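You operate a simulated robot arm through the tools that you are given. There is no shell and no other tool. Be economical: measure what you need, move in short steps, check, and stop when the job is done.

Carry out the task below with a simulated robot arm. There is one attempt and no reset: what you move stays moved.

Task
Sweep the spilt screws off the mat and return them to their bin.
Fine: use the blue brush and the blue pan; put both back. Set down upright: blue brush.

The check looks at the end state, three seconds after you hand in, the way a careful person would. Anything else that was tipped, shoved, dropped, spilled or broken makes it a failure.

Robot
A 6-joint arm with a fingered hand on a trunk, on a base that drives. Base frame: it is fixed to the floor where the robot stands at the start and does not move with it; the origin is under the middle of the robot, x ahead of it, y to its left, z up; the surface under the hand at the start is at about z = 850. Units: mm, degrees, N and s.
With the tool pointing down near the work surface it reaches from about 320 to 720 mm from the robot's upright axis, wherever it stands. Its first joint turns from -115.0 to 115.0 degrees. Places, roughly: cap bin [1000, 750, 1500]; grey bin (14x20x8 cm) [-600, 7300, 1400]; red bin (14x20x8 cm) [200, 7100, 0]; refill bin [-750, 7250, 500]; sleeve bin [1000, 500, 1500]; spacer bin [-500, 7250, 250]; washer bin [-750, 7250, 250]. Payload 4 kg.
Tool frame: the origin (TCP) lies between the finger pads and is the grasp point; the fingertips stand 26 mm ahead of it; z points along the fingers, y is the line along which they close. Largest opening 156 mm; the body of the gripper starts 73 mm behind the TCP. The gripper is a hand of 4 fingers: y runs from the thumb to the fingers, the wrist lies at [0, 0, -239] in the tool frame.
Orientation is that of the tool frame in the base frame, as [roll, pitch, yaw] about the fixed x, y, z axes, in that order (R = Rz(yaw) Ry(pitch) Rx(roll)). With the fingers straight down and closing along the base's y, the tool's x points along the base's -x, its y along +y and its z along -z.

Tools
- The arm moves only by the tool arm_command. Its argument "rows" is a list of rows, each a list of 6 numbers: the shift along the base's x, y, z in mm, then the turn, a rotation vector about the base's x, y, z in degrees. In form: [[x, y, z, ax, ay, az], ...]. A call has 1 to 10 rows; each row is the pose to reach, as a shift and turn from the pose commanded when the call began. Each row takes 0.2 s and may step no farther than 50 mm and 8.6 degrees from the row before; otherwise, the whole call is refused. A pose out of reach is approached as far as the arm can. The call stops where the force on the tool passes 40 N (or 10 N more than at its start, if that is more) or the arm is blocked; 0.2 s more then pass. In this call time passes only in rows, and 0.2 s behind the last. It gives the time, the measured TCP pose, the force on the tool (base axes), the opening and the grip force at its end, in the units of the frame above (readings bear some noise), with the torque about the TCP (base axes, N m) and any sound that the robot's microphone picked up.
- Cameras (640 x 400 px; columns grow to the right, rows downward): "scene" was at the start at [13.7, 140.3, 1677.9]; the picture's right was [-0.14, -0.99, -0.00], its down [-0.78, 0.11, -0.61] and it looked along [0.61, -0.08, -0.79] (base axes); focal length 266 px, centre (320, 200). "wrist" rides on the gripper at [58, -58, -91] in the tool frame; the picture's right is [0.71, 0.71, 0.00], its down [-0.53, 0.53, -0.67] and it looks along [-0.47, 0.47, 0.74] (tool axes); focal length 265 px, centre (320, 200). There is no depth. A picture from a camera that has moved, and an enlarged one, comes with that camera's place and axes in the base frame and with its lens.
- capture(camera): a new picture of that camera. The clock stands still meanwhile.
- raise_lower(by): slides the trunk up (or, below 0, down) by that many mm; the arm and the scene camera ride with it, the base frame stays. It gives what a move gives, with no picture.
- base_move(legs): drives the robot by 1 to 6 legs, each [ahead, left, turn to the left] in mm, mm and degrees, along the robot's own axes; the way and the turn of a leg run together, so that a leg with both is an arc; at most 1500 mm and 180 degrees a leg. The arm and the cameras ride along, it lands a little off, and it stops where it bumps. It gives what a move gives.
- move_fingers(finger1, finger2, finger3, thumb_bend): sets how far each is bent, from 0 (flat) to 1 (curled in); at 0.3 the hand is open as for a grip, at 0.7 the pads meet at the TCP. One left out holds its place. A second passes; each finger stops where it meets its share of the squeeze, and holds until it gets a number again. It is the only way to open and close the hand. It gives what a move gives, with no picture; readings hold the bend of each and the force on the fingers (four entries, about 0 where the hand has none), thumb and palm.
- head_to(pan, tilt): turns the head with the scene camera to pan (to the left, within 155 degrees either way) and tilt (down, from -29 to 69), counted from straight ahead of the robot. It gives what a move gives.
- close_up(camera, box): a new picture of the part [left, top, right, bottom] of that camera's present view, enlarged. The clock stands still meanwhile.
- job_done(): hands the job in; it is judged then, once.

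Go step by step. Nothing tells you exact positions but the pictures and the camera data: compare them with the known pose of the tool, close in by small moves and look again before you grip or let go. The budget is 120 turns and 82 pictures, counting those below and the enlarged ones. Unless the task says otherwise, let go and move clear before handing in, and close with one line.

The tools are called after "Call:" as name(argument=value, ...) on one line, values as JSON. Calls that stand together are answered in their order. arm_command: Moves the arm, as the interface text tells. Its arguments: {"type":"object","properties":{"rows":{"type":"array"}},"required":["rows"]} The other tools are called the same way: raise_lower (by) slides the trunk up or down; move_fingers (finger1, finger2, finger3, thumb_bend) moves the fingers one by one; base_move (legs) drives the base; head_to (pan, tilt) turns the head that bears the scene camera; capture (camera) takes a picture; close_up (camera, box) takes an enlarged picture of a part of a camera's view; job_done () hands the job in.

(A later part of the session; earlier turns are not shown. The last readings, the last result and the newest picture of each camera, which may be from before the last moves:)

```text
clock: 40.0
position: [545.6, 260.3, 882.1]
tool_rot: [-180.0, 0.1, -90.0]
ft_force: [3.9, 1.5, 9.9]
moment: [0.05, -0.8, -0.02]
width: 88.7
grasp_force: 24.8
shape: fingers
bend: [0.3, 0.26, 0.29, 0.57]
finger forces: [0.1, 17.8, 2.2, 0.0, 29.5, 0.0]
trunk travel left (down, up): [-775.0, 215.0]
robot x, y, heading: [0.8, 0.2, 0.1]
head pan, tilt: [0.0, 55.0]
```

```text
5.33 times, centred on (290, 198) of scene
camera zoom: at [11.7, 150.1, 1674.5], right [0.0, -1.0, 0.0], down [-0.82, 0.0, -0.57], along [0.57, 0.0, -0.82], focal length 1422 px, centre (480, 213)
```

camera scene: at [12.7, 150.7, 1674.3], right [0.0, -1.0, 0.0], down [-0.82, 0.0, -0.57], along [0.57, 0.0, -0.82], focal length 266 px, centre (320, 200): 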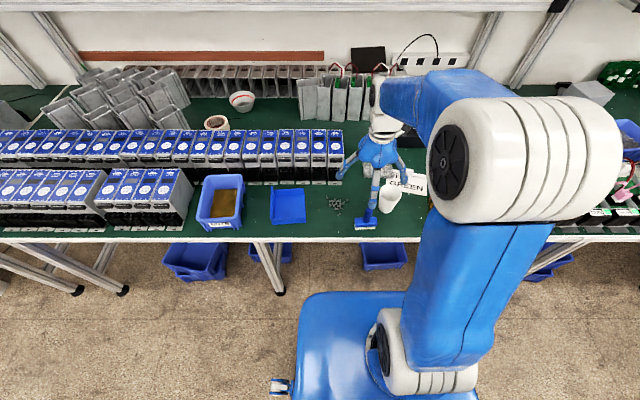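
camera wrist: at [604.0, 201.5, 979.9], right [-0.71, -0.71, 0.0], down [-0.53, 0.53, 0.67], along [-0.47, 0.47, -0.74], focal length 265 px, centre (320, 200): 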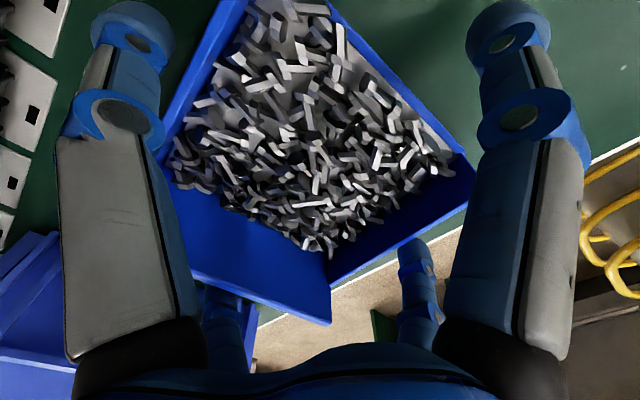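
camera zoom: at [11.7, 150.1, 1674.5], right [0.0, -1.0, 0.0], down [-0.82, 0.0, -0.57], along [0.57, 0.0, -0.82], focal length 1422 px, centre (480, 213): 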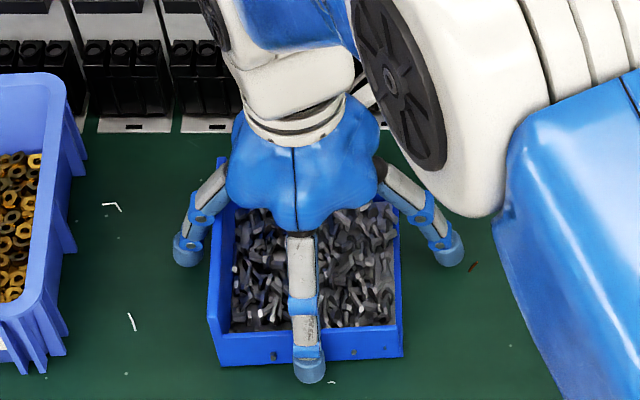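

The thumb pushed the pan about 14 mm towards the robot instead of the grip balancing. I open again and look.

Call:
move_fingers(finger2=0.3, thumb_bend=0.3)

Call:
arm_command(rows=[[0, 0, 30, 0, 0, 0], [0, 0, 70, 0, 0, 0]])

Call:
capture(camera="wrist")

Call:
close_up(camera="scene", box=[240, 160, 340, 235])

```text
clock: 41.0
position: [544.4, 259.5, 880.1]
tool_rot: [-180.0, 0.0, -90.0]
ft_force: [-0.7, 0.2, -0.2]
moment: [-0.02, 0.03, 0.01]
width: 106.6
grasp_force: 0.4
shape: fingers
bend: [0.3, 0.29, 0.3, 0.3]
finger forces: [0.0, 0.1, 0.1, 0.0, 0.0, 0.0]
trunk travel left (down, up): [-775.0, 215.0]
robot x, y, heading: [0.9, -1.8, -0.3]
head pan, tilt: [0.0, 55.0]
```

```text
clock: 41.6
position: [544.8, 258.6, 951.8]
tool_rot: [180.0, 0.1, -90.0]
ft_force: [-1.0, -0.9, 0.3]
moment: [0.0, 0.0, 0.0]
width: 106.7
grasp_force: 0.1
shape: fingers
bend: [0.3, 0.3, 0.3, 0.3]
finger forces: [0.0, 0.1, 0.0, 0.0, 0.1, 0.0]
trunk travel left (down, up): [-775.0, 215.0]
robot x, y, heading: [-0.8, 1.7, -0.0]
head pan, tilt: [0.0, 55.0]
```

```text
47 pictures are left
camera wrist: at [602.7, 201.1, 1044.1], right [-0.71, -0.71, 0.0], down [-0.53, 0.53, 0.67], along [-0.47, 0.47, -0.74], focal length 265 px, centre (320, 200)
```

wrist: 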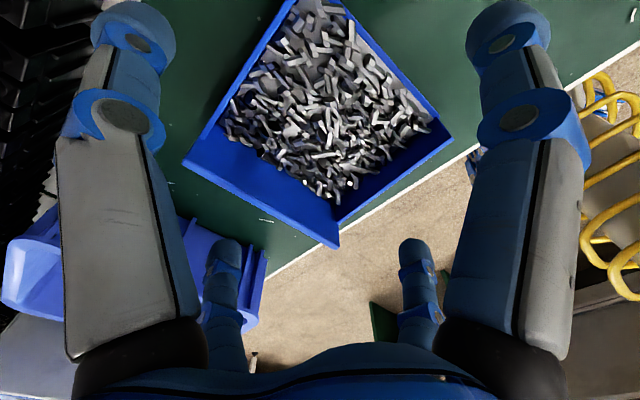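

```text
5.33 times, centred on (290, 198) of scene
camera zoom: at [11.1, 150.3, 1674.3], right [0.0, -1.0, 0.0], down [-0.82, 0.0, -0.57], along [0.57, 0.0, -0.82], focal length 1422 px, centre (480, 213)
```

zoom: 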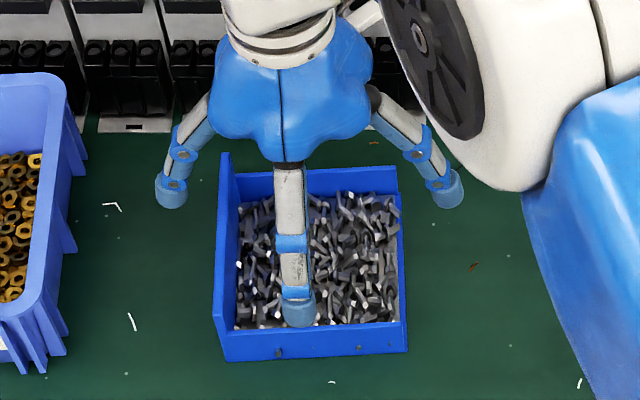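

The pan is now about x 468–602, with lower side walls than I thought. I centre on it again and close the thumb and finger2 only moderately so they balance.

Call:
arm_command(rows=[[-5, 1, 0, 0, 0, 0], [-10, 1, -35, 0, 0, 0], [-10, 1, -60, 0, 0, 0], [-10, 1, -70, 0, 0, 0]])

Call:
move_fingers(finger2=0.4, thumb_bend=0.4)

Call:
close_up(camera="scene", box=[240, 160, 340, 235])

```text
clock: 42.6
position: [536.1, 261.4, 880.6]
tool_rot: [179.9, 0.0, -90.0]
ft_force: [1.0, -0.4, -0.4]
moment: [-0.01, 0.0, 0.0]
width: 106.7
grasp_force: 0.0
shape: fingers
bend: [0.3, 0.3, 0.3, 0.3]
finger forces: [0.1, 0.0, 0.1, 0.1, 0.0, 0.0]
trunk travel left (down, up): [-775.0, 215.0]
robot x, y, heading: [-1.2, 0.5, -0.1]
head pan, tilt: [0.0, 55.0]
```

```text
clock: 43.6
position: [537.1, 261.1, 880.3]
tool_rot: [-180.0, 0.0, -90.0]
ft_force: [0.7, -0.5, 0.9]
moment: [-0.02, -0.01, 0.01]
width: 97.9
grasp_force: 5.8
shape: fingers
bend: [0.3, 0.36, 0.3, 0.38]
finger forces: [0.0, 5.8, 0.0, 0.0, 6.3, 0.0]
trunk travel left (down, up): [-775.0, 215.0]
robot x, y, heading: [-0.1, 1.3, -0.0]
head pan, tilt: [0.0, 55.0]
```

```text
5.33 times, centred on (290, 198) of scene
camera zoom: at [12.8, 150.6, 1674.3], right [0.0, -1.0, 0.0], down [-0.82, 0.0, -0.57], along [0.57, 0.0, -0.82], focal length 1422 px, centre (480, 213)
```

zoom: 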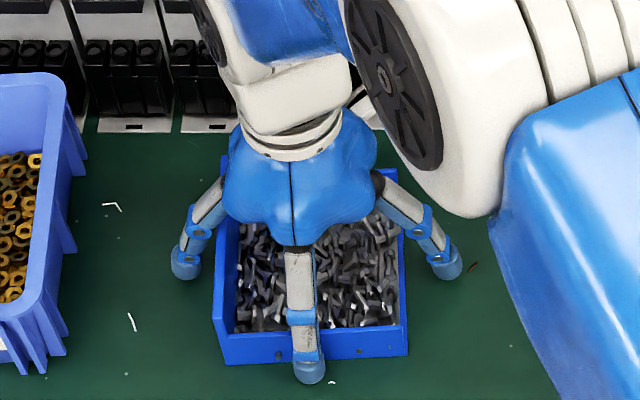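

Balanced contact on both sides now. I tighten both gradually.

Call:
move_fingers(finger2=0.47, thumb_bend=0.44, finger3=0.36)

```text
clock: 44.6
position: [536.0, 262.0, 880.4]
tool_rot: [-180.0, 0.0, -90.0]
ft_force: [0.4, 1.2, -0.1]
moment: [0.01, -0.14, 0.0]
width: 96.5
grasp_force: 11.9
shape: fingers
bend: [0.3, 0.36, 0.35, 0.39]
finger forces: [0.0, 10.4, 2.5, 0.0, 11.9, 0.0]
trunk travel left (down, up): [-775.0, 215.0]
robot x, y, heading: [-0.4, 0.2, -0.1]
head pan, tilt: [0.0, 55.0]
```

Call:
move_fingers(finger2=0.56, thumb_bend=0.49, finger3=0.38)

Call:
arm_command(rows=[[0, 0, 6, 0, 0, 0], [0, 0, 12, 0, 0, 0], [0, 0, 18, 0, 0, 0]])

Call:
close_up(camera="scene", box=[240, 160, 340, 235])

```text
clock: 45.6
position: [537.2, 262.0, 881.2]
tool_rot: [-180.0, 0.0, -90.0]
ft_force: [2.5, 0.2, 3.9]
moment: [0.04, -0.42, 0.04]
width: 94.7
grasp_force: 18.5
shape: fingers
bend: [0.3, 0.34, 0.36, 0.41]
finger forces: [0.0, 11.6, 5.5, 0.1, 19.0, 0.0]
trunk travel left (down, up): [-775.0, 215.0]
robot x, y, heading: [0.0, 3.0, 0.2]
head pan, tilt: [0.0, 55.0]
```

```text
clock: 46.4
position: [536.3, 261.5, 900.2]
tool_rot: [179.9, 0.0, -90.0]
ft_force: [-0.5, -0.1, -1.8]
moment: [-0.04, 0.02, -0.04]
width: 93.8
grasp_force: 17.8
shape: fingers
bend: [0.3, 0.33, 0.36, 0.42]
finger forces: [0.1, 12.7, 5.2, 0.1, 16.9, 0.0]
trunk travel left (down, up): [-775.0, 215.0]
robot x, y, heading: [3.7, -0.8, -0.2]
head pan, tilt: [0.0, 55.0]
```

```text
5.33 times, centred on (290, 198) of scene
camera zoom: at [12.6, 150.6, 1674.3], right [0.0, -1.0, 0.0], down [-0.82, 0.0, -0.57], along [0.57, 0.0, -0.82], focal length 1422 px, centre (480, 213)
```

zoom: 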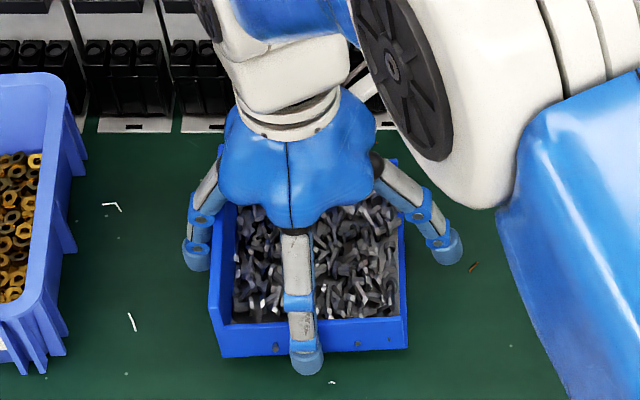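

It seems to be lifting, with a load of about 2 N. I raise it further and check.

Call:
arm_command(rows=[[0, 0, 15, 0, 0, 0], [0, 0, 30, 0, 0, 0], [0, 0, 45, 0, 0, 0]])

Call:
close_up(camera="scene", box=[240, 160, 340, 235])

Call:
capture(camera="wrist")

```text
clock: 47.2
position: [537.1, 260.6, 943.8]
tool_rot: [-180.0, 0.0, -90.0]
ft_force: [0.0, -0.4, -2.2]
moment: [-0.03, 0.01, 0.01]
width: 93.6
grasp_force: 17.3
shape: fingers
bend: [0.3, 0.33, 0.36, 0.42]
finger forces: [0.0, 12.6, 5.3, 0.0, 16.8, 0.0]
trunk travel left (down, up): [-775.0, 215.0]
robot x, y, heading: [-0.4, -1.8, -0.3]
head pan, tilt: [0.0, 55.0]
```

```text
5.33 times, centred on (290, 198) of scene
camera zoom: at [11.8, 150.3, 1674.3], right [0.0, -1.0, 0.0], down [-0.82, 0.0, -0.57], along [0.57, 0.0, -0.82], focal length 1422 px, centre (480, 213)
```

zoom: 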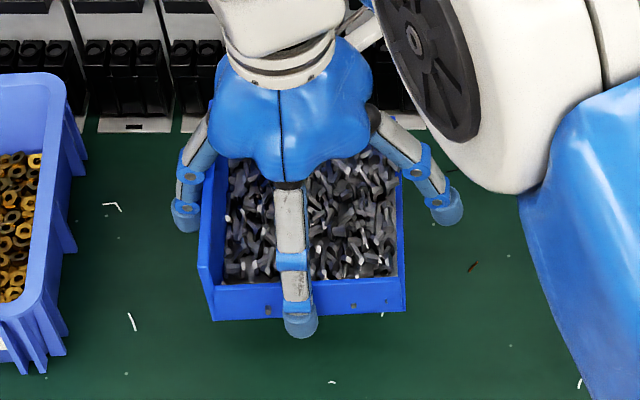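

```text
42 pictures are left
camera wrist: at [594.9, 201.5, 1036.1], right [-0.71, -0.71, 0.0], down [-0.53, 0.53, 0.67], along [-0.47, 0.47, -0.74], focal length 265 px, centre (320, 200)
```

wrist: 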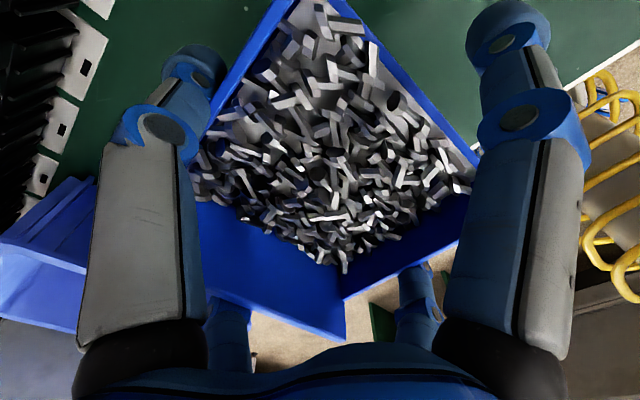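

The pan is lifted level, with the screws in it. I raise it well clear, swing it ahead of the robot and turn its open side to face the robot.

Call:
arm_command(rows=[[0, 0, 25, 0, 0, 0], [0, 0, 50, 0, 0, 0], [0, 0, 75, 0, 0, 0], [0, 0, 100, 0, 0, 0], [0, 0, 130, 0, 0, 0]])

Call:
arm_command(rows=[[0, -22, 0, 0, 0, -6], [0, -44, 0, 0, 0, -12], [0, -66, 0, 0, 0, -18], [0, -88, 0, 0, 0, -24], [0, -110, 0, 0, 0, -30], [0, -132, 0, 0, 0, -36], [0, -154, 0, 0, 0, -42], [0, -176, 0, 0, 0, -48], [0, -198, 0, 0, 0, -54], [0, -220, 0, 0, 0, -60]])

Call:
arm_command(rows=[[0, -8, 0, 0, 0, -6], [0, -16, 0, 0, 0, -12], [0, -24, 0, 0, 0, -18], [0, -32, 0, 0, 0, -24], [0, -40, 0, 0, 0, -30]])

Call:
capture(camera="scene")

```text
clock: 48.4
position: [536.9, 259.7, 1074.2]
tool_rot: [179.9, 0.1, -90.0]
ft_force: [-0.2, -1.0, -0.8]
moment: [-0.03, -0.03, 0.01]
width: 93.9
grasp_force: 17.6
shape: fingers
bend: [0.3, 0.33, 0.36, 0.42]
finger forces: [0.0, 12.7, 5.2, 0.1, 16.6, 0.0]
trunk travel left (down, up): [-775.0, 215.0]
robot x, y, heading: [-0.4, -1.5, 0.1]
head pan, tilt: [0.0, 55.0]
```

```text
clock: 50.6
position: [535.5, 40.5, 1075.3]
tool_rot: [-179.9, 0.0, -150.1]
ft_force: [-0.6, -0.3, -2.0]
moment: [-0.01, 0.01, 0.02]
width: 93.7
grasp_force: 17.5
shape: fingers
bend: [0.3, 0.33, 0.36, 0.42]
finger forces: [0.0, 12.5, 5.0, 0.0, 16.6, 0.1]
trunk travel left (down, up): [-775.0, 215.0]
robot x, y, heading: [0.6, 1.3, -0.1]
head pan, tilt: [0.0, 55.0]
```

```text
clock: 51.8
position: [534.9, 1.3, 1075.4]
tool_rot: [-179.9, -0.1, 179.9]
ft_force: [0.4, -0.2, -1.1]
moment: [-0.01, -0.01, 0.0]
width: 93.6
grasp_force: 17.0
shape: fingers
bend: [0.3, 0.33, 0.36, 0.42]
finger forces: [0.0, 12.7, 5.0, 0.0, 16.5, 0.0]
trunk travel left (down, up): [-775.0, 215.0]
robot x, y, heading: [-1.6, -1.2, 0.2]
head pan, tilt: [0.0, 55.0]
```

```text
41 pictures are left
camera scene: at [12.6, 150.5, 1674.3], right [0.0, -1.0, 0.0], down [-0.82, 0.0, -0.57], along [0.57, 0.0, -0.82], focal length 266 px, centre (320, 200)
```

scene: 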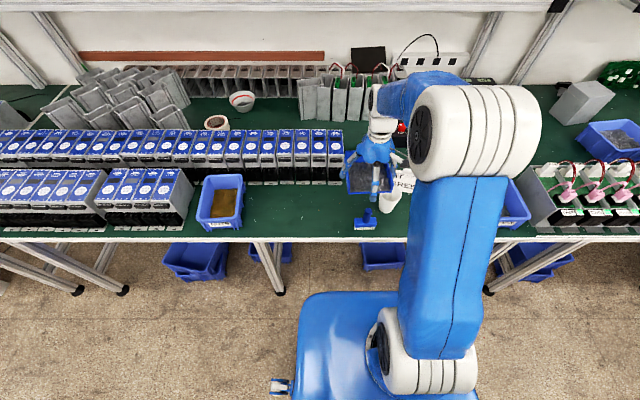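

The pan is held steady ahead of the robot. I drive right in part and look at the bin label.

Call:
base_move(legs=[[0, -150, 0], [0, -150, 0]])

Call:
head_to(pan=-25, tilt=50)

Call:
capture(camera="scene")

Call:
capture(camera="wrist")

```text
clock: 56.6
position: [534.4, -299.5, 1074.2]
tool_rot: [-179.9, 0.1, -179.9]
ft_force: [0.3, 0.9, -0.6]
moment: [0.06, 0.0, 0.0]
width: 93.7
grasp_force: 16.6
shape: fingers
bend: [0.3, 0.33, 0.36, 0.42]
finger forces: [0.0, 12.8, 4.5, 0.1, 16.3, 0.1]
trunk travel left (down, up): [-775.0, 215.0]
robot x, y, heading: [2.2, -302.2, 0.0]
head pan, tilt: [0.0, 55.0]
```

```text
clock: 57.5
position: [535.5, -299.6, 1075.3]
tool_rot: [-180.0, 0.0, -179.9]
ft_force: [-0.2, 0.5, -1.4]
moment: [0.01, 0.02, 0.01]
width: 93.6
grasp_force: 16.6
shape: fingers
bend: [0.3, 0.33, 0.36, 0.42]
finger forces: [0.0, 12.8, 4.5, 0.0, 16.3, 0.1]
trunk travel left (down, up): [-775.0, 215.0]
robot x, y, heading: [0.8, -307.6, -0.0]
head pan, tilt: [-25.0, 50.0]
```

```text
40 pictures are left
camera scene: at [10.2, -187.0, 1680.9], right [-0.42, -0.91, 0.0], down [-0.7, 0.32, -0.64], along [0.58, -0.27, -0.77], focal length 266 px, centre (320, 200)
```

scene: 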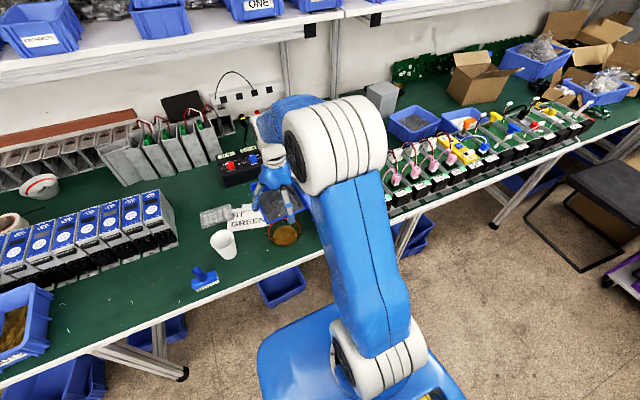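

```text
39 pictures are left
camera wrist: at [477.7, -358.6, 1166.6], right [-0.71, 0.71, 0.0], down [0.53, 0.53, 0.67], along [0.47, 0.47, -0.74], focal length 265 px, centre (320, 200)
```

wrist: 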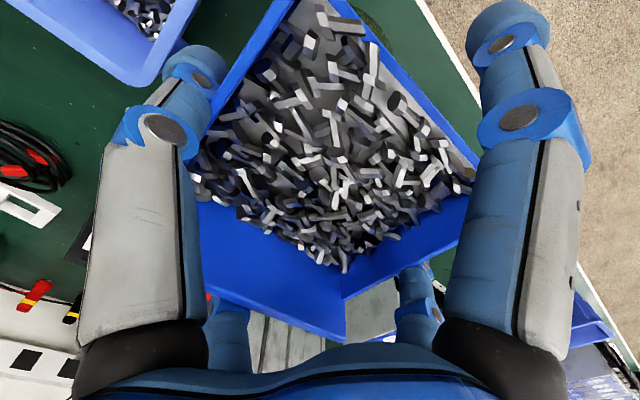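

The bin beside the pan holds the same bolts. I check its label from another head angle.

Call:
head_to(pan=-70, tilt=50)

Call:
capture(camera="scene")

```text
clock: 58.6
position: [534.2, -299.3, 1075.7]
tool_rot: [180.0, 0.0, -180.0]
ft_force: [0.4, -0.2, -1.7]
moment: [-0.01, 0.06, -0.02]
width: 93.6
grasp_force: 16.8
shape: fingers
bend: [0.3, 0.33, 0.36, 0.42]
finger forces: [0.0, 12.8, 4.6, 0.1, 16.3, 0.0]
trunk travel left (down, up): [-775.0, 215.0]
robot x, y, heading: [0.3, -304.2, 0.1]
head pan, tilt: [-70.0, 50.0]
```

```text
38 pictures are left
camera scene: at [-33.2, -226.3, 1680.8], right [-0.94, -0.34, 0.0], down [-0.26, 0.72, -0.64], along [0.22, -0.6, -0.77], focal length 266 px, centre (320, 200)
```

scene: 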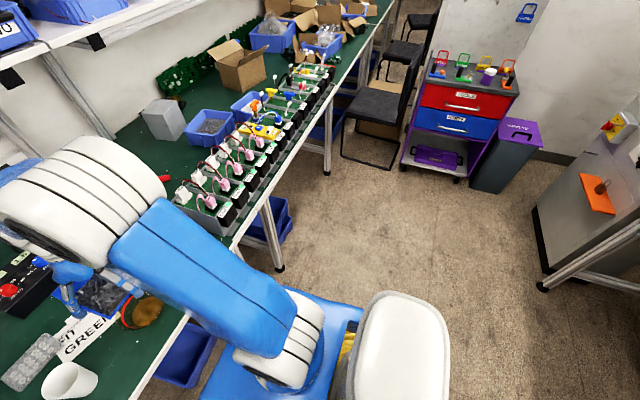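

The bin is hidden behind the arm. I raise the trunk for clearance and drive past the bin to see its label from the right.

Call:
raise_lower(by=110)

Call:
base_move(legs=[[0, -210, 0], [0, -210, 0]])

Call:
head_to(pan=5, tilt=55)

Call:
capture(camera="scene")

```text
clock: 60.0
position: [535.4, -300.7, 1184.2]
tool_rot: [-180.0, 0.1, -179.9]
ft_force: [0.4, -0.1, -1.0]
moment: [0.02, 0.03, -0.01]
width: 93.5
grasp_force: 16.6
shape: fingers
bend: [0.3, 0.33, 0.36, 0.42]
finger forces: [0.0, 12.8, 4.4, 0.1, 16.3, 0.0]
trunk travel left (down, up): [-885.0, 105.0]
robot x, y, heading: [-2.8, -304.3, 0.0]
head pan, tilt: [-70.0, 50.0]
```

```text
clock: 66.2
position: [535.4, -717.8, 1183.9]
tool_rot: [180.0, -0.1, -179.6]
ft_force: [0.5, -0.1, -2.0]
moment: [0.01, 0.0, 0.05]
width: 93.6
grasp_force: 16.9
shape: fingers
bend: [0.3, 0.33, 0.36, 0.42]
finger forces: [0.1, 12.8, 4.3, 0.0, 15.9, 0.0]
trunk travel left (down, up): [-885.0, 105.0]
robot x, y, heading: [-0.8, -731.0, 0.2]
head pan, tilt: [-70.0, 50.0]
```

```text
clock: 67.7
position: [535.4, -719.1, 1185.8]
tool_rot: [-180.0, 0.0, -179.7]
ft_force: [-0.6, 0.3, -1.5]
moment: [-0.04, 0.04, -0.02]
width: 93.5
grasp_force: 16.4
shape: fingers
bend: [0.3, 0.33, 0.36, 0.42]
finger forces: [0.1, 12.8, 4.4, 0.0, 16.1, 0.0]
trunk travel left (down, up): [-885.0, 105.0]
robot x, y, heading: [4.3, -727.0, 0.6]
head pan, tilt: [5.0, 55.0]
```

```text
37 pictures are left
camera scene: at [12.1, -571.9, 1784.4], right [0.09, -1.0, 0.0], down [-0.82, -0.08, -0.57], along [0.57, 0.05, -0.82], focal length 266 px, centre (320, 200)
```

scene: 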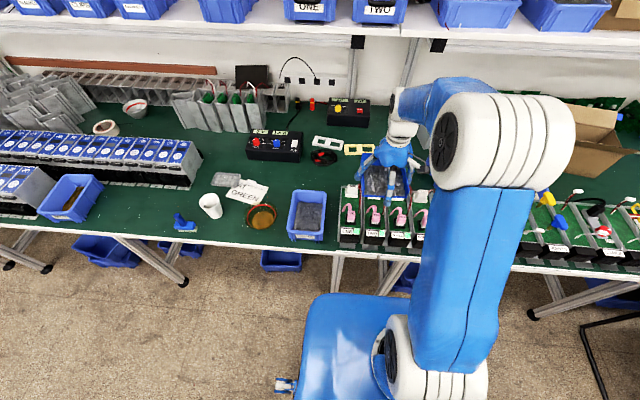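

Call:
close_up(camera="scene", box=[210, 170, 370, 270])

```text
4.00 times, centred on (290, 220) of scene
camera zoom: at [12.1, -571.9, 1784.4], right [0.09, -1.0, 0.0], down [-0.82, -0.08, -0.57], along [0.57, 0.05, -0.82], focal length 1066 px, centre (440, 120)
```

zoom: 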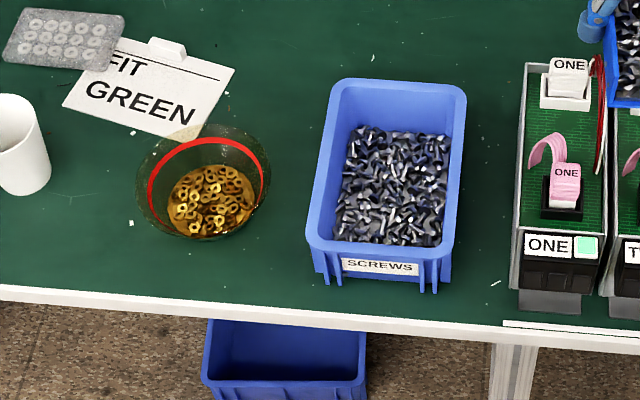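

The label reads SCREWS. The bin spans x 455–638 and y -543 to -412 with its rim at about 940, so it's too narrow to pour along x. I'll turn the pan back to open towards -y and pour along the bin's long side.

Call:
arm_command(rows=[[0, 26, 0, 0, 0, 8], [0, 52, 0, 0, 0, 16], [0, 78, 0, 0, 0, 24], [0, 104, 0, 0, 0, 32], [2, 130, 0, 0, 0, 40], [4, 156, 0, 0, 0, 48], [6, 182, 0, 0, 0, 56], [8, 208, 0, 0, 0, 64], [9, 234, 0, 0, 0, 72], [10, 255, 0, 0, 0, 80]])

Call:
arm_command(rows=[[0, 5, -10, 0, 0, 5], [0, 9, -20, 0, 0, 9.6], [0, 9, -40, 0, 0, 9.6]])

Call:
close_up(camera="scene", box=[190, 120, 430, 270])

```text
clock: 69.8
position: [545.6, -462.1, 1184.8]
tool_rot: [-180.0, 0.0, -99.5]
ft_force: [-0.4, 0.6, -1.9]
moment: [-0.06, -0.02, -0.01]
width: 93.4
grasp_force: 17.2
shape: fingers
bend: [0.3, 0.33, 0.36, 0.42]
finger forces: [0.0, 12.8, 4.2, 0.1, 15.9, 0.0]
trunk travel left (down, up): [-885.0, 105.0]
robot x, y, heading: [-3.3, -732.3, 0.2]
head pan, tilt: [5.0, 55.0]
```

```text
clock: 70.7
position: [546.7, -455.2, 1144.5]
tool_rot: [180.0, 0.0, -90.0]
ft_force: [-0.2, 0.8, -1.6]
moment: [-0.09, 0.03, 0.01]
width: 93.3
grasp_force: 16.2
shape: fingers
bend: [0.3, 0.33, 0.36, 0.42]
finger forces: [0.0, 12.8, 4.2, 0.0, 15.9, 0.0]
trunk travel left (down, up): [-885.0, 105.0]
robot x, y, heading: [0.7, -727.1, 0.1]
head pan, tilt: [5.0, 55.0]
```

```text
2.67 times, centred on (310, 195) of scene
camera zoom: at [13.0, -571.1, 1784.3], right [0.09, -1.0, 0.0], down [-0.82, -0.08, -0.57], along [0.57, 0.05, -0.82], focal length 711 px, centre (347, 213)
```

zoom: 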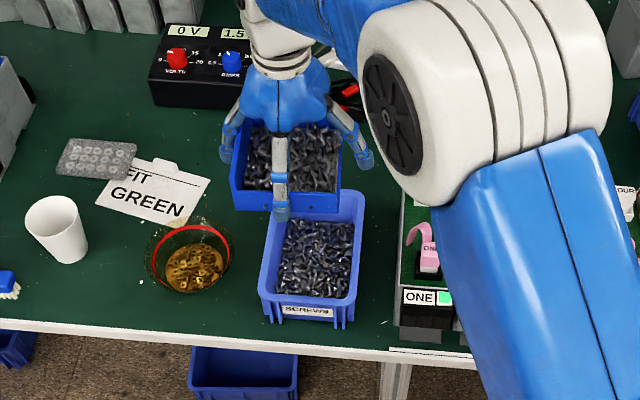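

The pan is above the bin. I lower to about z 1040 and start tilting about x, open side down.

Call:
arm_command(rows=[[0, 0, -25, 0, 0, 0], [0, 0, -50, 0, 0, 0], [0, 0, -75, 0, 0, 0], [0, 0, -104, 0, 0, 0]])

Call:
arm_command(rows=[[0, 0, 0, 7, 0, 0], [0, 0, 0, 14, 0, 0], [0, 0, 0, 21, 0, 0], [0, 0, 0, 28, 0, 0], [0, 0, 0, 35, 0, 0]])

Call:
close_up(camera="scene", box=[190, 120, 430, 270])

Call:
capture(camera="wrist")

```text
clock: 71.7
position: [547.3, -452.6, 1039.8]
tool_rot: [180.0, -0.1, -90.0]
ft_force: [0.2, 0.1, -1.5]
moment: [-0.06, 0.02, 0.01]
width: 93.2
grasp_force: 16.3
shape: fingers
bend: [0.3, 0.33, 0.36, 0.42]
finger forces: [0.0, 12.7, 4.2, 0.0, 15.8, 0.1]
trunk travel left (down, up): [-885.0, 105.0]
robot x, y, heading: [1.6, -728.5, 0.2]
head pan, tilt: [5.0, 55.0]
```

```text
clock: 72.8
position: [549.3, -438.5, 1046.8]
tool_rot: [179.8, 16.4, -90.7]
ft_force: [-1.0, -0.7, -1.9]
moment: [-0.03, -0.02, 0.03]
width: 93.2
grasp_force: 16.0
shape: fingers
bend: [0.3, 0.33, 0.36, 0.42]
finger forces: [0.0, 12.7, 4.2, 0.0, 15.8, 0.0]
out of reach, approached as far as the arm can: row 3, 4, 5
trunk travel left (down, up): [-885.0, 105.0]
robot x, y, heading: [0.7, -728.2, 0.3]
head pan, tilt: [5.0, 55.0]
```

```text
2.67 times, centred on (310, 195) of scene
camera zoom: at [11.9, -570.0, 1784.2], right [0.09, -1.0, 0.0], down [-0.82, -0.08, -0.57], along [0.57, 0.05, -0.82], focal length 711 px, centre (347, 213)
```

zoom: 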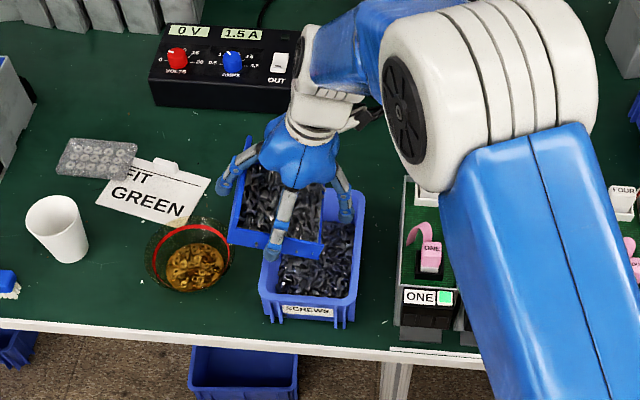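

```text
33 pictures are left
camera wrist: at [607.6, -521.6, 1118.3], right [-0.71, -0.67, -0.2], down [-0.52, 0.32, 0.79], along [-0.47, 0.67, -0.58], focal length 265 px, centre (320, 200)
```

wrist: 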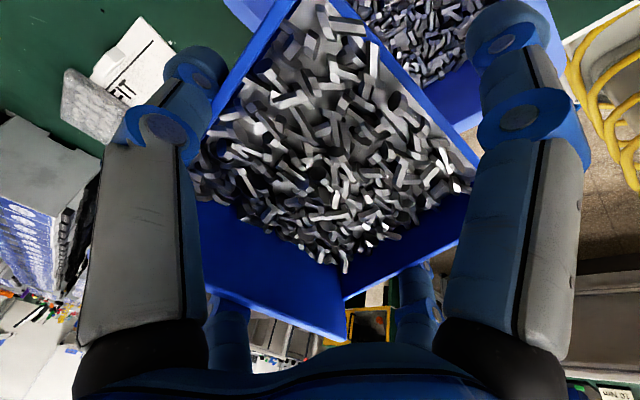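

Tilting sideways meets a joint limit at about 16°, and nothing has spilled. I go level again and rise. The plan is to tilt outward along a diagonal direction instead.

Call:
arm_command(rows=[[0, 0, 20, -5, 0, 0], [0, 0, 40, -10, 0, 0], [0, 0, 60, -16, 0, 0]])

```text
clock: 73.7
position: [550.6, -439.1, 1105.9]
tool_rot: [-179.9, 0.3, -90.7]
ft_force: [-0.4, 0.5, -1.2]
moment: [-0.04, 0.03, 0.0]
width: 93.3
grasp_force: 16.4
shape: fingers
bend: [0.3, 0.33, 0.36, 0.42]
finger forces: [0.0, 12.7, 4.4, 0.0, 15.8, 0.0]
trunk travel left (down, up): [-885.0, 105.0]
robot x, y, heading: [2.5, -730.9, 0.4]
head pan, tilt: [5.0, 55.0]
```

Level again. I drive 160 mm further right so the arm points more along the pouring direction, then swing the pan back over the bin with its opening at azimuth -120°.

Call:
base_move(legs=[[0, -160, 0]])

Call:
arm_command(rows=[[0, 20, 0, 0, 0, -4], [0, 40, 0, 0, 0, -8], [0, 60, 0, 0, 0, -12], [0, 80, 0, 0, 0, -16], [0, 100, 0, 0, 0, -20], [0, 115, 0, 0, 0, -25], [2, 130, 0, 0, 0, -29]])

```text
clock: 76.3
position: [550.7, -598.8, 1108.9]
tool_rot: [180.0, 0.6, -90.7]
ft_force: [-1.3, -0.4, -1.6]
moment: [-0.01, -0.05, 0.04]
width: 93.3
grasp_force: 16.1
shape: fingers
bend: [0.3, 0.33, 0.36, 0.42]
finger forces: [0.1, 12.8, 4.2, 0.1, 15.6, 0.0]
trunk travel left (down, up): [-885.0, 105.0]
robot x, y, heading: [-3.3, -890.0, 0.7]
head pan, tilt: [5.0, 55.0]
```

```text
clock: 77.9
position: [554.5, -465.5, 1108.5]
tool_rot: [-180.0, 0.4, -119.8]
ft_force: [0.9, 0.4, -1.3]
moment: [-0.06, 0.0, -0.01]
width: 93.5
grasp_force: 15.3
shape: fingers
bend: [0.3, 0.33, 0.36, 0.42]
finger forces: [0.1, 12.8, 4.0, 0.0, 15.5, 0.1]
trunk travel left (down, up): [-885.0, 105.0]
robot x, y, heading: [0.9, -887.5, 0.4]
head pan, tilt: [5.0, 55.0]
```

Now a test tilt of 24° here.

Call:
arm_command(rows=[[0, 0, -10, 6.9, -4, 0], [0, 0, -20, 13.9, -8, 0], [0, 0, -30, 20.8, -12, 0]])

Call:
close_up(camera="scene", box=[160, 120, 400, 270])

```text
clock: 78.7
position: [552.5, -469.5, 1079.2]
tool_rot: [-179.9, 24.6, -119.6]
ft_force: [-1.9, -0.7, -2.2]
moment: [-0.01, 0.01, -0.02]
width: 93.1
grasp_force: 16.2
shape: fingers
bend: [0.3, 0.33, 0.36, 0.42]
finger forces: [0.0, 12.8, 3.9, 0.0, 15.4, 0.0]
trunk travel left (down, up): [-885.0, 105.0]
robot x, y, heading: [7.4, -890.3, 0.1]
head pan, tilt: [5.0, 55.0]
```

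```text
2.67 times, centred on (280, 195) of scene
camera zoom: at [13.1, -733.7, 1784.5], right [0.09, -1.0, 0.0], down [-0.82, -0.07, -0.57], along [0.57, 0.05, -0.82], focal length 711 px, centre (427, 213)
```

zoom: 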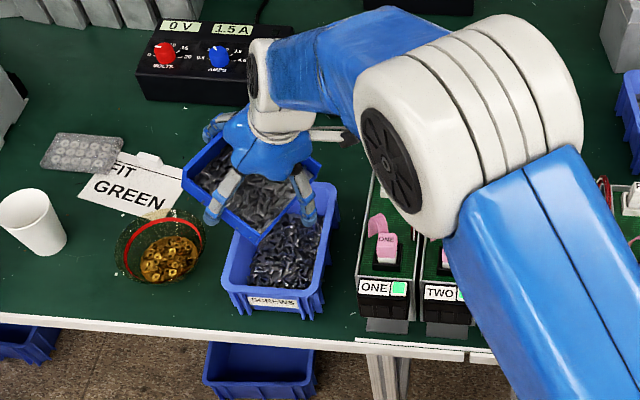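

The diagonal tilt works and the pan's lip is over the bin. I lower a bit, shift slightly and tilt on to about 48°.

Call:
arm_command(rows=[[1, 9, -15, 0, 0, 0], [2, 11, -32, 0, 0, 0], [2, 11, -32, 6.9, -4, 0], [2, 11, -32, 13.9, -8, 0], [2, 11, -32, 20.8, -12, 0]])

Call:
close_up(camera="scene", box=[160, 120, 400, 270])

```text
clock: 79.9
position: [564.4, -447.0, 1053.9]
tool_rot: [-179.8, 37.3, -119.7]
ft_force: [-0.1, -0.5, -1.7]
moment: [-0.02, 0.0, 0.01]
width: 93.1
grasp_force: 15.7
shape: fingers
bend: [0.3, 0.33, 0.36, 0.42]
finger forces: [0.0, 12.7, 4.1, 0.1, 15.0, 0.1]
out of reach, approached as far as the arm can: row 4, 5
trunk travel left (down, up): [-885.0, 105.0]
robot x, y, heading: [5.2, -891.4, 0.4]
head pan, tilt: [5.0, 55.0]
```

```text
2.67 times, centred on (280, 195) of scene
camera zoom: at [12.1, -732.8, 1784.4], right [0.09, -1.0, 0.0], down [-0.82, -0.07, -0.57], along [0.57, 0.05, -0.82], focal length 711 px, centre (427, 213)
```

zoom: 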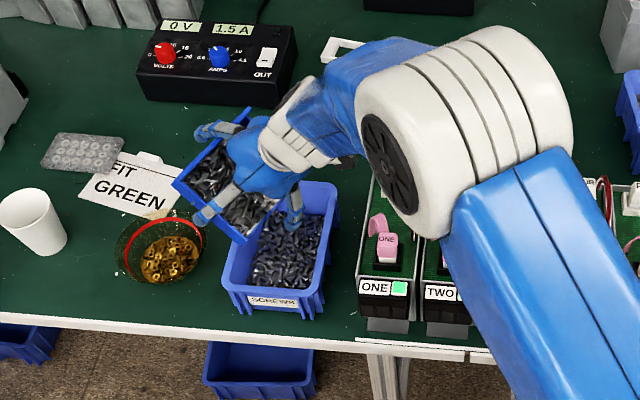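

The limit comes at about 37°. A lower trunk with a higher hand should ease the wrist, so I tilt back, rise with the arm and lower the trunk by the same amount.

Call:
arm_command(rows=[[-3, -5, 10, -6.9, 4, 0], [-6, -10, 30, -13.8, 8, 0], [-8, -13, 60, -20.7, 12, 0], [-10, -16, 100, -27.6, 16, 0], [-10, -16, 140, -32, 18.5, 0], [-10, -16, 180, -32, 18.5, 0], [-10, -16, 220, -32, 18.5, 0], [-10, -16, 260, -32, 18.5, 0]])

Call:
raise_lower(by=-220)

```text
clock: 81.7
position: [537.9, -478.1, 1305.4]
tool_rot: [179.9, 0.0, -119.8]
ft_force: [0.0, 0.1, -1.3]
moment: [-0.04, 0.02, 0.0]
width: 92.9
grasp_force: 15.5
shape: fingers
bend: [0.3, 0.33, 0.36, 0.42]
finger forces: [0.1, 12.4, 4.3, 0.1, 14.5, 0.0]
out of reach, approached as far as the arm can: row 7, 8
trunk travel left (down, up): [-885.0, 105.0]
robot x, y, heading: [2.1, -890.1, 0.3]
head pan, tilt: [5.0, 55.0]
```

```text
clock: 84.0
position: [536.5, -478.4, 1084.4]
tool_rot: [179.9, 0.2, -119.9]
ft_force: [-0.1, 0.4, -1.4]
moment: [-0.01, 0.02, -0.02]
width: 93.0
grasp_force: 15.6
shape: fingers
bend: [0.3, 0.33, 0.36, 0.42]
finger forces: [0.0, 12.5, 4.3, 0.1, 14.6, 0.0]
trunk travel left (down, up): [-665.0, 325.0]
robot x, y, heading: [1.5, -888.4, 0.3]
head pan, tilt: [5.0, 55.0]
```

Now I repeat the tilt with the lower trunk.

Call:
arm_command(rows=[[3, 3, -10, 6.9, -4, 0], [7, 6, -20, 13.9, -8, 0], [11, 10, -30, 20.8, -12, 0], [15, 14, -35, 27.7, -16, 0], [18, 18, -35, 34.6, -20, 0]])

Call:
head_to(pan=20, tilt=45)

Call:
capture(camera="scene")

```text
clock: 85.2
position: [558.1, -458.3, 1047.5]
tool_rot: [-179.9, 40.0, -119.8]
ft_force: [0.6, 0.9, -2.2]
moment: [-0.05, 0.01, -0.01]
width: 92.7
grasp_force: 15.3
shape: fingers
bend: [0.3, 0.33, 0.36, 0.42]
finger forces: [0.0, 12.5, 4.0, 0.0, 14.4, 0.0]
out of reach, approached as far as the arm can: row 1
trunk travel left (down, up): [-665.0, 325.0]
robot x, y, heading: [1.1, -889.9, 0.3]
head pan, tilt: [5.0, 55.0]
```

```text
clock: 86.0
position: [553.7, -462.0, 1051.5]
tool_rot: [-179.8, 40.2, -119.7]
ft_force: [-0.7, 0.1, -1.0]
moment: [-0.02, -0.02, -0.03]
width: 92.7
grasp_force: 14.9
shape: fingers
bend: [0.3, 0.33, 0.36, 0.42]
finger forces: [0.0, 12.5, 4.0, 0.1, 14.5, 0.0]
trunk travel left (down, up): [-665.0, 325.0]
robot x, y, heading: [4.0, -888.5, 0.1]
head pan, tilt: [20.0, 45.0]
```

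```text
30 pictures are left
camera scene: at [15.6, -711.5, 1577.9], right [0.35, -0.94, 0.0], down [-0.66, -0.24, -0.71], along [0.66, 0.24, -0.71], focal length 266 px, centre (320, 200)
```

scene: 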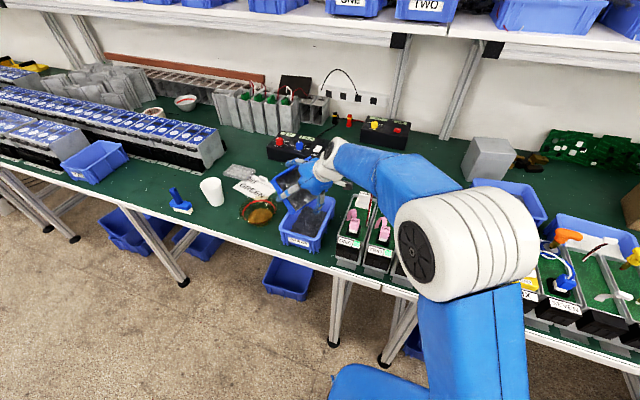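

40° is reached with nothing spilled. I tilt on to about 64°.

Call:
arm_command(rows=[[0, 0, 0, 6.9, -4, 0], [0, 0, 0, 13.9, -8, 0], [0, 0, 0, 20.8, -12, 0]])

Call:
close_up(camera="scene", box=[210, 120, 370, 260])

Call:
capture(camera="wrist")

```text
clock: 86.8
position: [555.3, -460.5, 1053.8]
tool_rot: [-179.8, 50.3, -119.7]
ft_force: [0.5, -0.9, -0.9]
moment: [-0.01, -0.01, -0.03]
width: 92.6
grasp_force: 15.2
shape: fingers
bend: [0.3, 0.33, 0.36, 0.42]
finger forces: [0.0, 12.5, 4.0, 0.0, 14.3, 0.0]
out of reach, approached as far as the arm can: row 2, 3
trunk travel left (down, up): [-665.0, 325.0]
robot x, y, heading: [0.4, -890.1, 0.3]
head pan, tilt: [20.0, 45.0]
```

```text
2.86 times, centred on (290, 190) of scene
camera zoom: at [16.4, -711.8, 1577.9], right [0.35, -0.94, 0.0], down [-0.66, -0.24, -0.71], along [0.66, 0.25, -0.71], focal length 762 px, centre (406, 229)
```

zoom: 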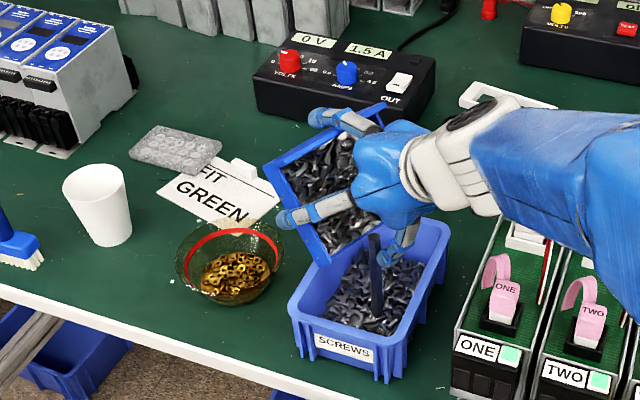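

```text
28 pictures are left
camera wrist: at [551.7, -582.7, 1067.8], right [-0.84, -0.04, -0.55], down [-0.55, 0.11, 0.83], along [0.03, 0.99, -0.11], focal length 265 px, centre (320, 200)
```

wrist: 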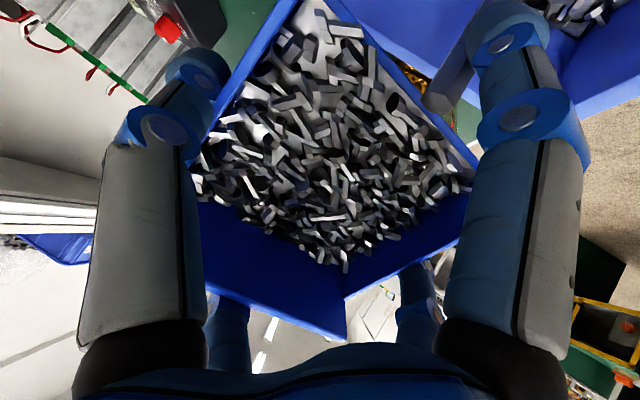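

A stream of screws is falling into the middle of the bin. I hold the pose while it runs.

Call:
arm_command(rows=[[0, 0, 0, 0, 0, 0], [0, 0, 0, 0, 0, 0], [0, 0, 0, 0, 0, 0], [0, 0, 0, 0, 0, 0], [0, 0, 0, 0, 0, 0], [0, 0, 0, 0, 0, 0], [0, 0, 0, 0, 0, 0], [0, 0, 0, 0, 0, 0], [0, 0, 0, 0, 0, 0], [0, 0, 0, 0, 0, 0]])

Call:
close_up(camera="scene", box=[210, 120, 370, 260])

```text
clock: 89.0
position: [555.0, -459.0, 1052.8]
tool_rot: [-179.8, 50.2, -119.8]
ft_force: [0.1, -0.4, -1.3]
moment: [-0.01, 0.01, -0.01]
width: 92.8
grasp_force: 15.5
shape: fingers
bend: [0.3, 0.33, 0.36, 0.42]
finger forces: [0.0, 12.5, 4.0, 0.0, 14.3, 0.0]
trunk travel left (down, up): [-665.0, 325.0]
robot x, y, heading: [1.7, -887.1, 0.1]
head pan, tilt: [20.0, 45.0]
```

```text
2.86 times, centred on (290, 190) of scene
camera zoom: at [17.7, -710.6, 1577.7], right [0.35, -0.94, 0.0], down [-0.66, -0.24, -0.71], along [0.66, 0.24, -0.71], focal length 762 px, centre (406, 229)
```

zoom: 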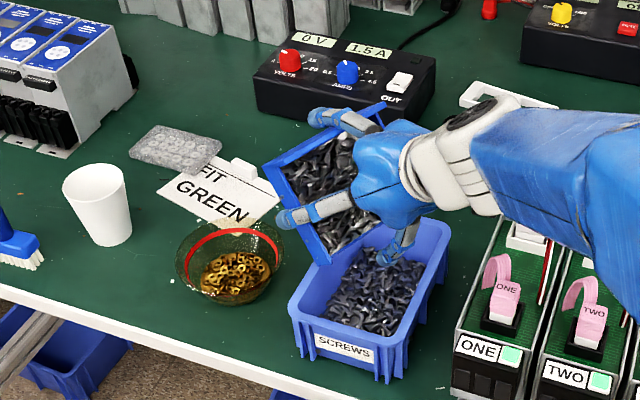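

The stream stopped with screws still in the pan, so it needs more tilt. The wrist is nearly in line with the forearm, so I lower the trunk further while raising the hand as much.

Call:
arm_command(rows=[[0, 0, 25, 0, 0, 0], [0, 0, 50, 0, 0, 0], [0, 0, 75, 0, 0, 0], [0, 0, 100, 0, 0, 0], [0, 0, 125, 0, 0, 0], [0, 0, 150, 0, 0, 0]])

Call:
raise_lower(by=-150)

Call:
arm_command(rows=[[0, 0, 0, 5.2, -3, 0], [0, 0, 0, 10.4, -6, 0], [0, 0, 0, 15.6, -9, 0]])

Call:
capture(camera="scene")

```text
clock: 90.4
position: [555.0, -460.3, 1200.3]
tool_rot: [-179.9, 50.3, -119.8]
ft_force: [0.6, 1.0, -0.5]
moment: [-0.02, 0.02, 0.01]
width: 92.8
grasp_force: 15.4
shape: fingers
bend: [0.3, 0.33, 0.36, 0.42]
finger forces: [0.0, 12.6, 4.0, 0.0, 14.4, 0.0]
trunk travel left (down, up): [-665.0, 325.0]
robot x, y, heading: [5.6, -890.7, 0.7]
head pan, tilt: [20.0, 45.0]
```

```text
clock: 92.2
position: [555.2, -459.1, 1049.1]
tool_rot: [-179.9, 50.4, -120.0]
ft_force: [0.3, 0.4, -0.6]
moment: [-0.04, 0.0, 0.0]
width: 92.9
grasp_force: 15.6
shape: fingers
bend: [0.3, 0.33, 0.36, 0.42]
finger forces: [0.1, 12.6, 4.0, 0.1, 14.3, 0.1]
trunk travel left (down, up): [-515.0, 475.0]
robot x, y, heading: [5.8, -886.8, 0.3]
head pan, tilt: [20.0, 45.0]
```

```text
clock: 93.0
position: [559.3, -454.5, 1064.7]
tool_rot: [179.9, 64.7, -120.2]
ft_force: [-0.6, -0.8, -1.0]
moment: [-0.04, 0.01, 0.02]
width: 92.7
grasp_force: 15.0
shape: fingers
bend: [0.3, 0.33, 0.36, 0.42]
finger forces: [0.1, 12.5, 3.9, 0.0, 14.1, 0.0]
out of reach, approached as far as the arm can: row 3
trunk travel left (down, up): [-515.0, 475.0]
robot x, y, heading: [3.6, -893.0, 0.4]
head pan, tilt: [20.0, 45.0]
```

```text
26 pictures are left
camera scene: at [17.7, -710.7, 1427.8], right [0.35, -0.94, 0.0], down [-0.66, -0.24, -0.71], along [0.66, 0.24, -0.71], focal length 266 px, centre (320, 200)
```

scene: 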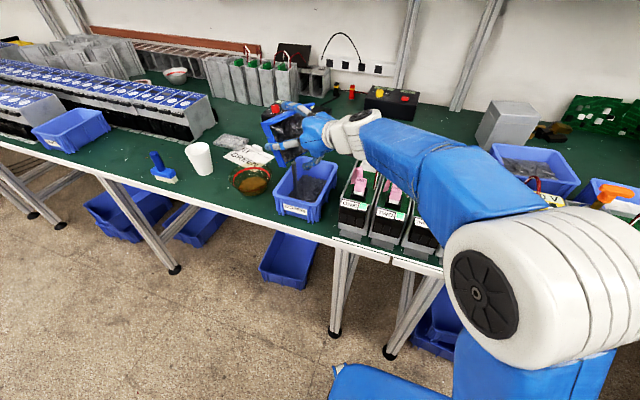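

Call:
close_up(camera="scene", box=[220, 80, 460, 260])

Call:
arm_command(rows=[[0, 0, 0, 0, 0, 0], [0, 0, 0, 0, 0, 0], [0, 0, 0, 0, 0, 0], [0, 0, 0, 0, 0, 0], [0, 0, 0, 0, 0, 0], [0, 0, 0, 0, 0, 0]])

Call:
capture(camera="wrist")

```text
2.22 times, centred on (340, 170) of scene
camera zoom: at [17.7, -710.7, 1427.8], right [0.35, -0.94, 0.0], down [-0.66, -0.24, -0.71], along [0.66, 0.24, -0.71], focal length 592 px, centre (276, 267)
```

zoom: 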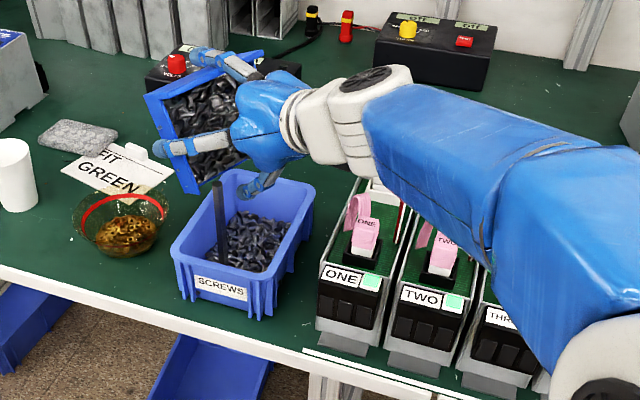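

```text
clock: 94.4
position: [558.0, -454.5, 1063.8]
tool_rot: [179.8, 64.6, -120.1]
ft_force: [-0.6, 0.2, -1.1]
moment: [-0.02, 0.02, -0.01]
width: 92.5
grasp_force: 15.0
shape: fingers
bend: [0.3, 0.33, 0.36, 0.42]
finger forces: [0.0, 12.5, 3.9, 0.1, 14.1, 0.0]
trunk travel left (down, up): [-515.0, 475.0]
robot x, y, heading: [2.8, -888.5, 0.5]
head pan, tilt: [20.0, 45.0]
```

```text
24 pictures are left
camera wrist: at [555.2, -576.9, 1051.3], right [-0.76, 0.09, -0.64], down [-0.64, -0.06, 0.76], along [0.03, 0.99, 0.11], focal length 265 px, centre (320, 200)
```

wrist: 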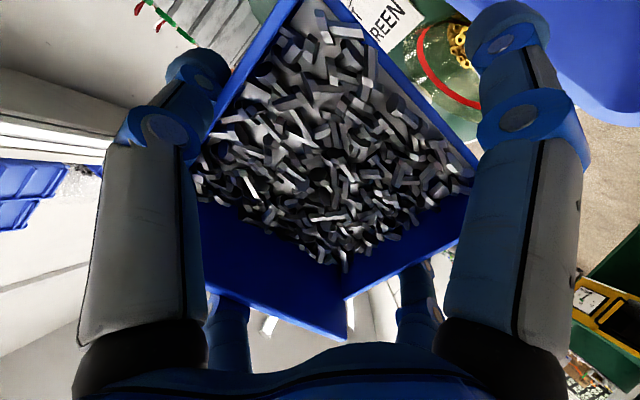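

A second stream fell, this time near the left side of the bin. I shift the pan towards the middle, raise the hand and lower the trunk again to tilt further.

Call:
arm_command(rows=[[-4, -8, 25, 0, 0, 0], [-7, -17, 50, 0, 0, 0], [-7, -17, 75, 0, 0, 0], [-7, -17, 100, 0, 0, 0], [-7, -17, 125, 0, 0, 0], [-7, -17, 150, 0, 0, 0]])

Call:
raise_lower(by=-150)

Call:
arm_command(rows=[[0, 0, 0, 5.2, -3, 0], [0, 0, 0, 10.4, -6, 0], [0, 0, 0, 15.6, -9, 0]])

Call:
capture(camera="scene")

```text
clock: 95.8
position: [550.3, -471.4, 1214.8]
tool_rot: [179.9, 64.6, -120.2]
ft_force: [0.4, 1.1, 0.0]
moment: [-0.01, 0.0, 0.03]
width: 92.4
grasp_force: 15.1
shape: fingers
bend: [0.3, 0.33, 0.36, 0.42]
finger forces: [0.0, 12.5, 3.8, 0.0, 14.0, 0.0]
trunk travel left (down, up): [-515.0, 475.0]
robot x, y, heading: [2.7, -888.8, 0.4]
head pan, tilt: [20.0, 45.0]
```

```text
clock: 97.5
position: [552.0, -470.4, 1064.9]
tool_rot: [179.9, 64.6, -120.2]
ft_force: [0.7, -0.1, 0.1]
moment: [-0.03, 0.0, -0.01]
width: 92.6
grasp_force: 15.0
shape: fingers
bend: [0.3, 0.33, 0.36, 0.42]
finger forces: [0.1, 12.5, 3.8, 0.0, 14.1, 0.0]
trunk travel left (down, up): [-365.0, 625.0]
robot x, y, heading: [-3.6, -888.4, 0.2]
head pan, tilt: [20.0, 45.0]
```

```text
clock: 98.3
position: [552.1, -468.7, 1068.4]
tool_rot: [178.8, 79.3, -121.4]
ft_force: [0.1, -0.1, -0.9]
moment: [-0.02, 0.03, -0.01]
width: 92.3
grasp_force: 15.0
shape: fingers
bend: [0.3, 0.33, 0.36, 0.42]
finger forces: [0.1, 12.4, 3.8, 0.0, 13.8, 0.1]
out of reach, approached as far as the arm can: row 3
trunk travel left (down, up): [-365.0, 625.0]
robot x, y, heading: [4.6, -888.5, 0.4]
head pan, tilt: [20.0, 45.0]
```

```text
23 pictures are left
camera scene: at [17.9, -710.6, 1277.7], right [0.35, -0.94, 0.0], down [-0.66, -0.24, -0.71], along [0.66, 0.24, -0.71], focal length 266 px, centre (320, 200)
```

scene: 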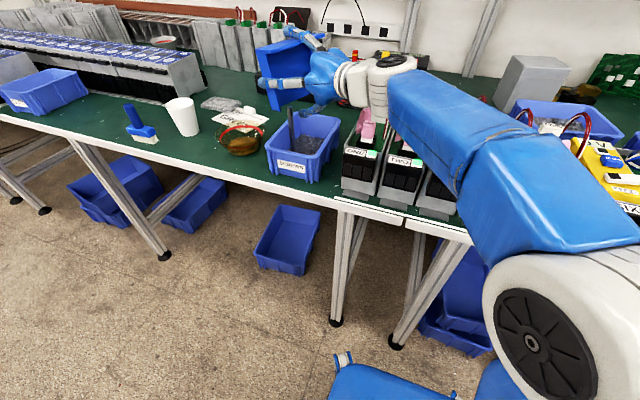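

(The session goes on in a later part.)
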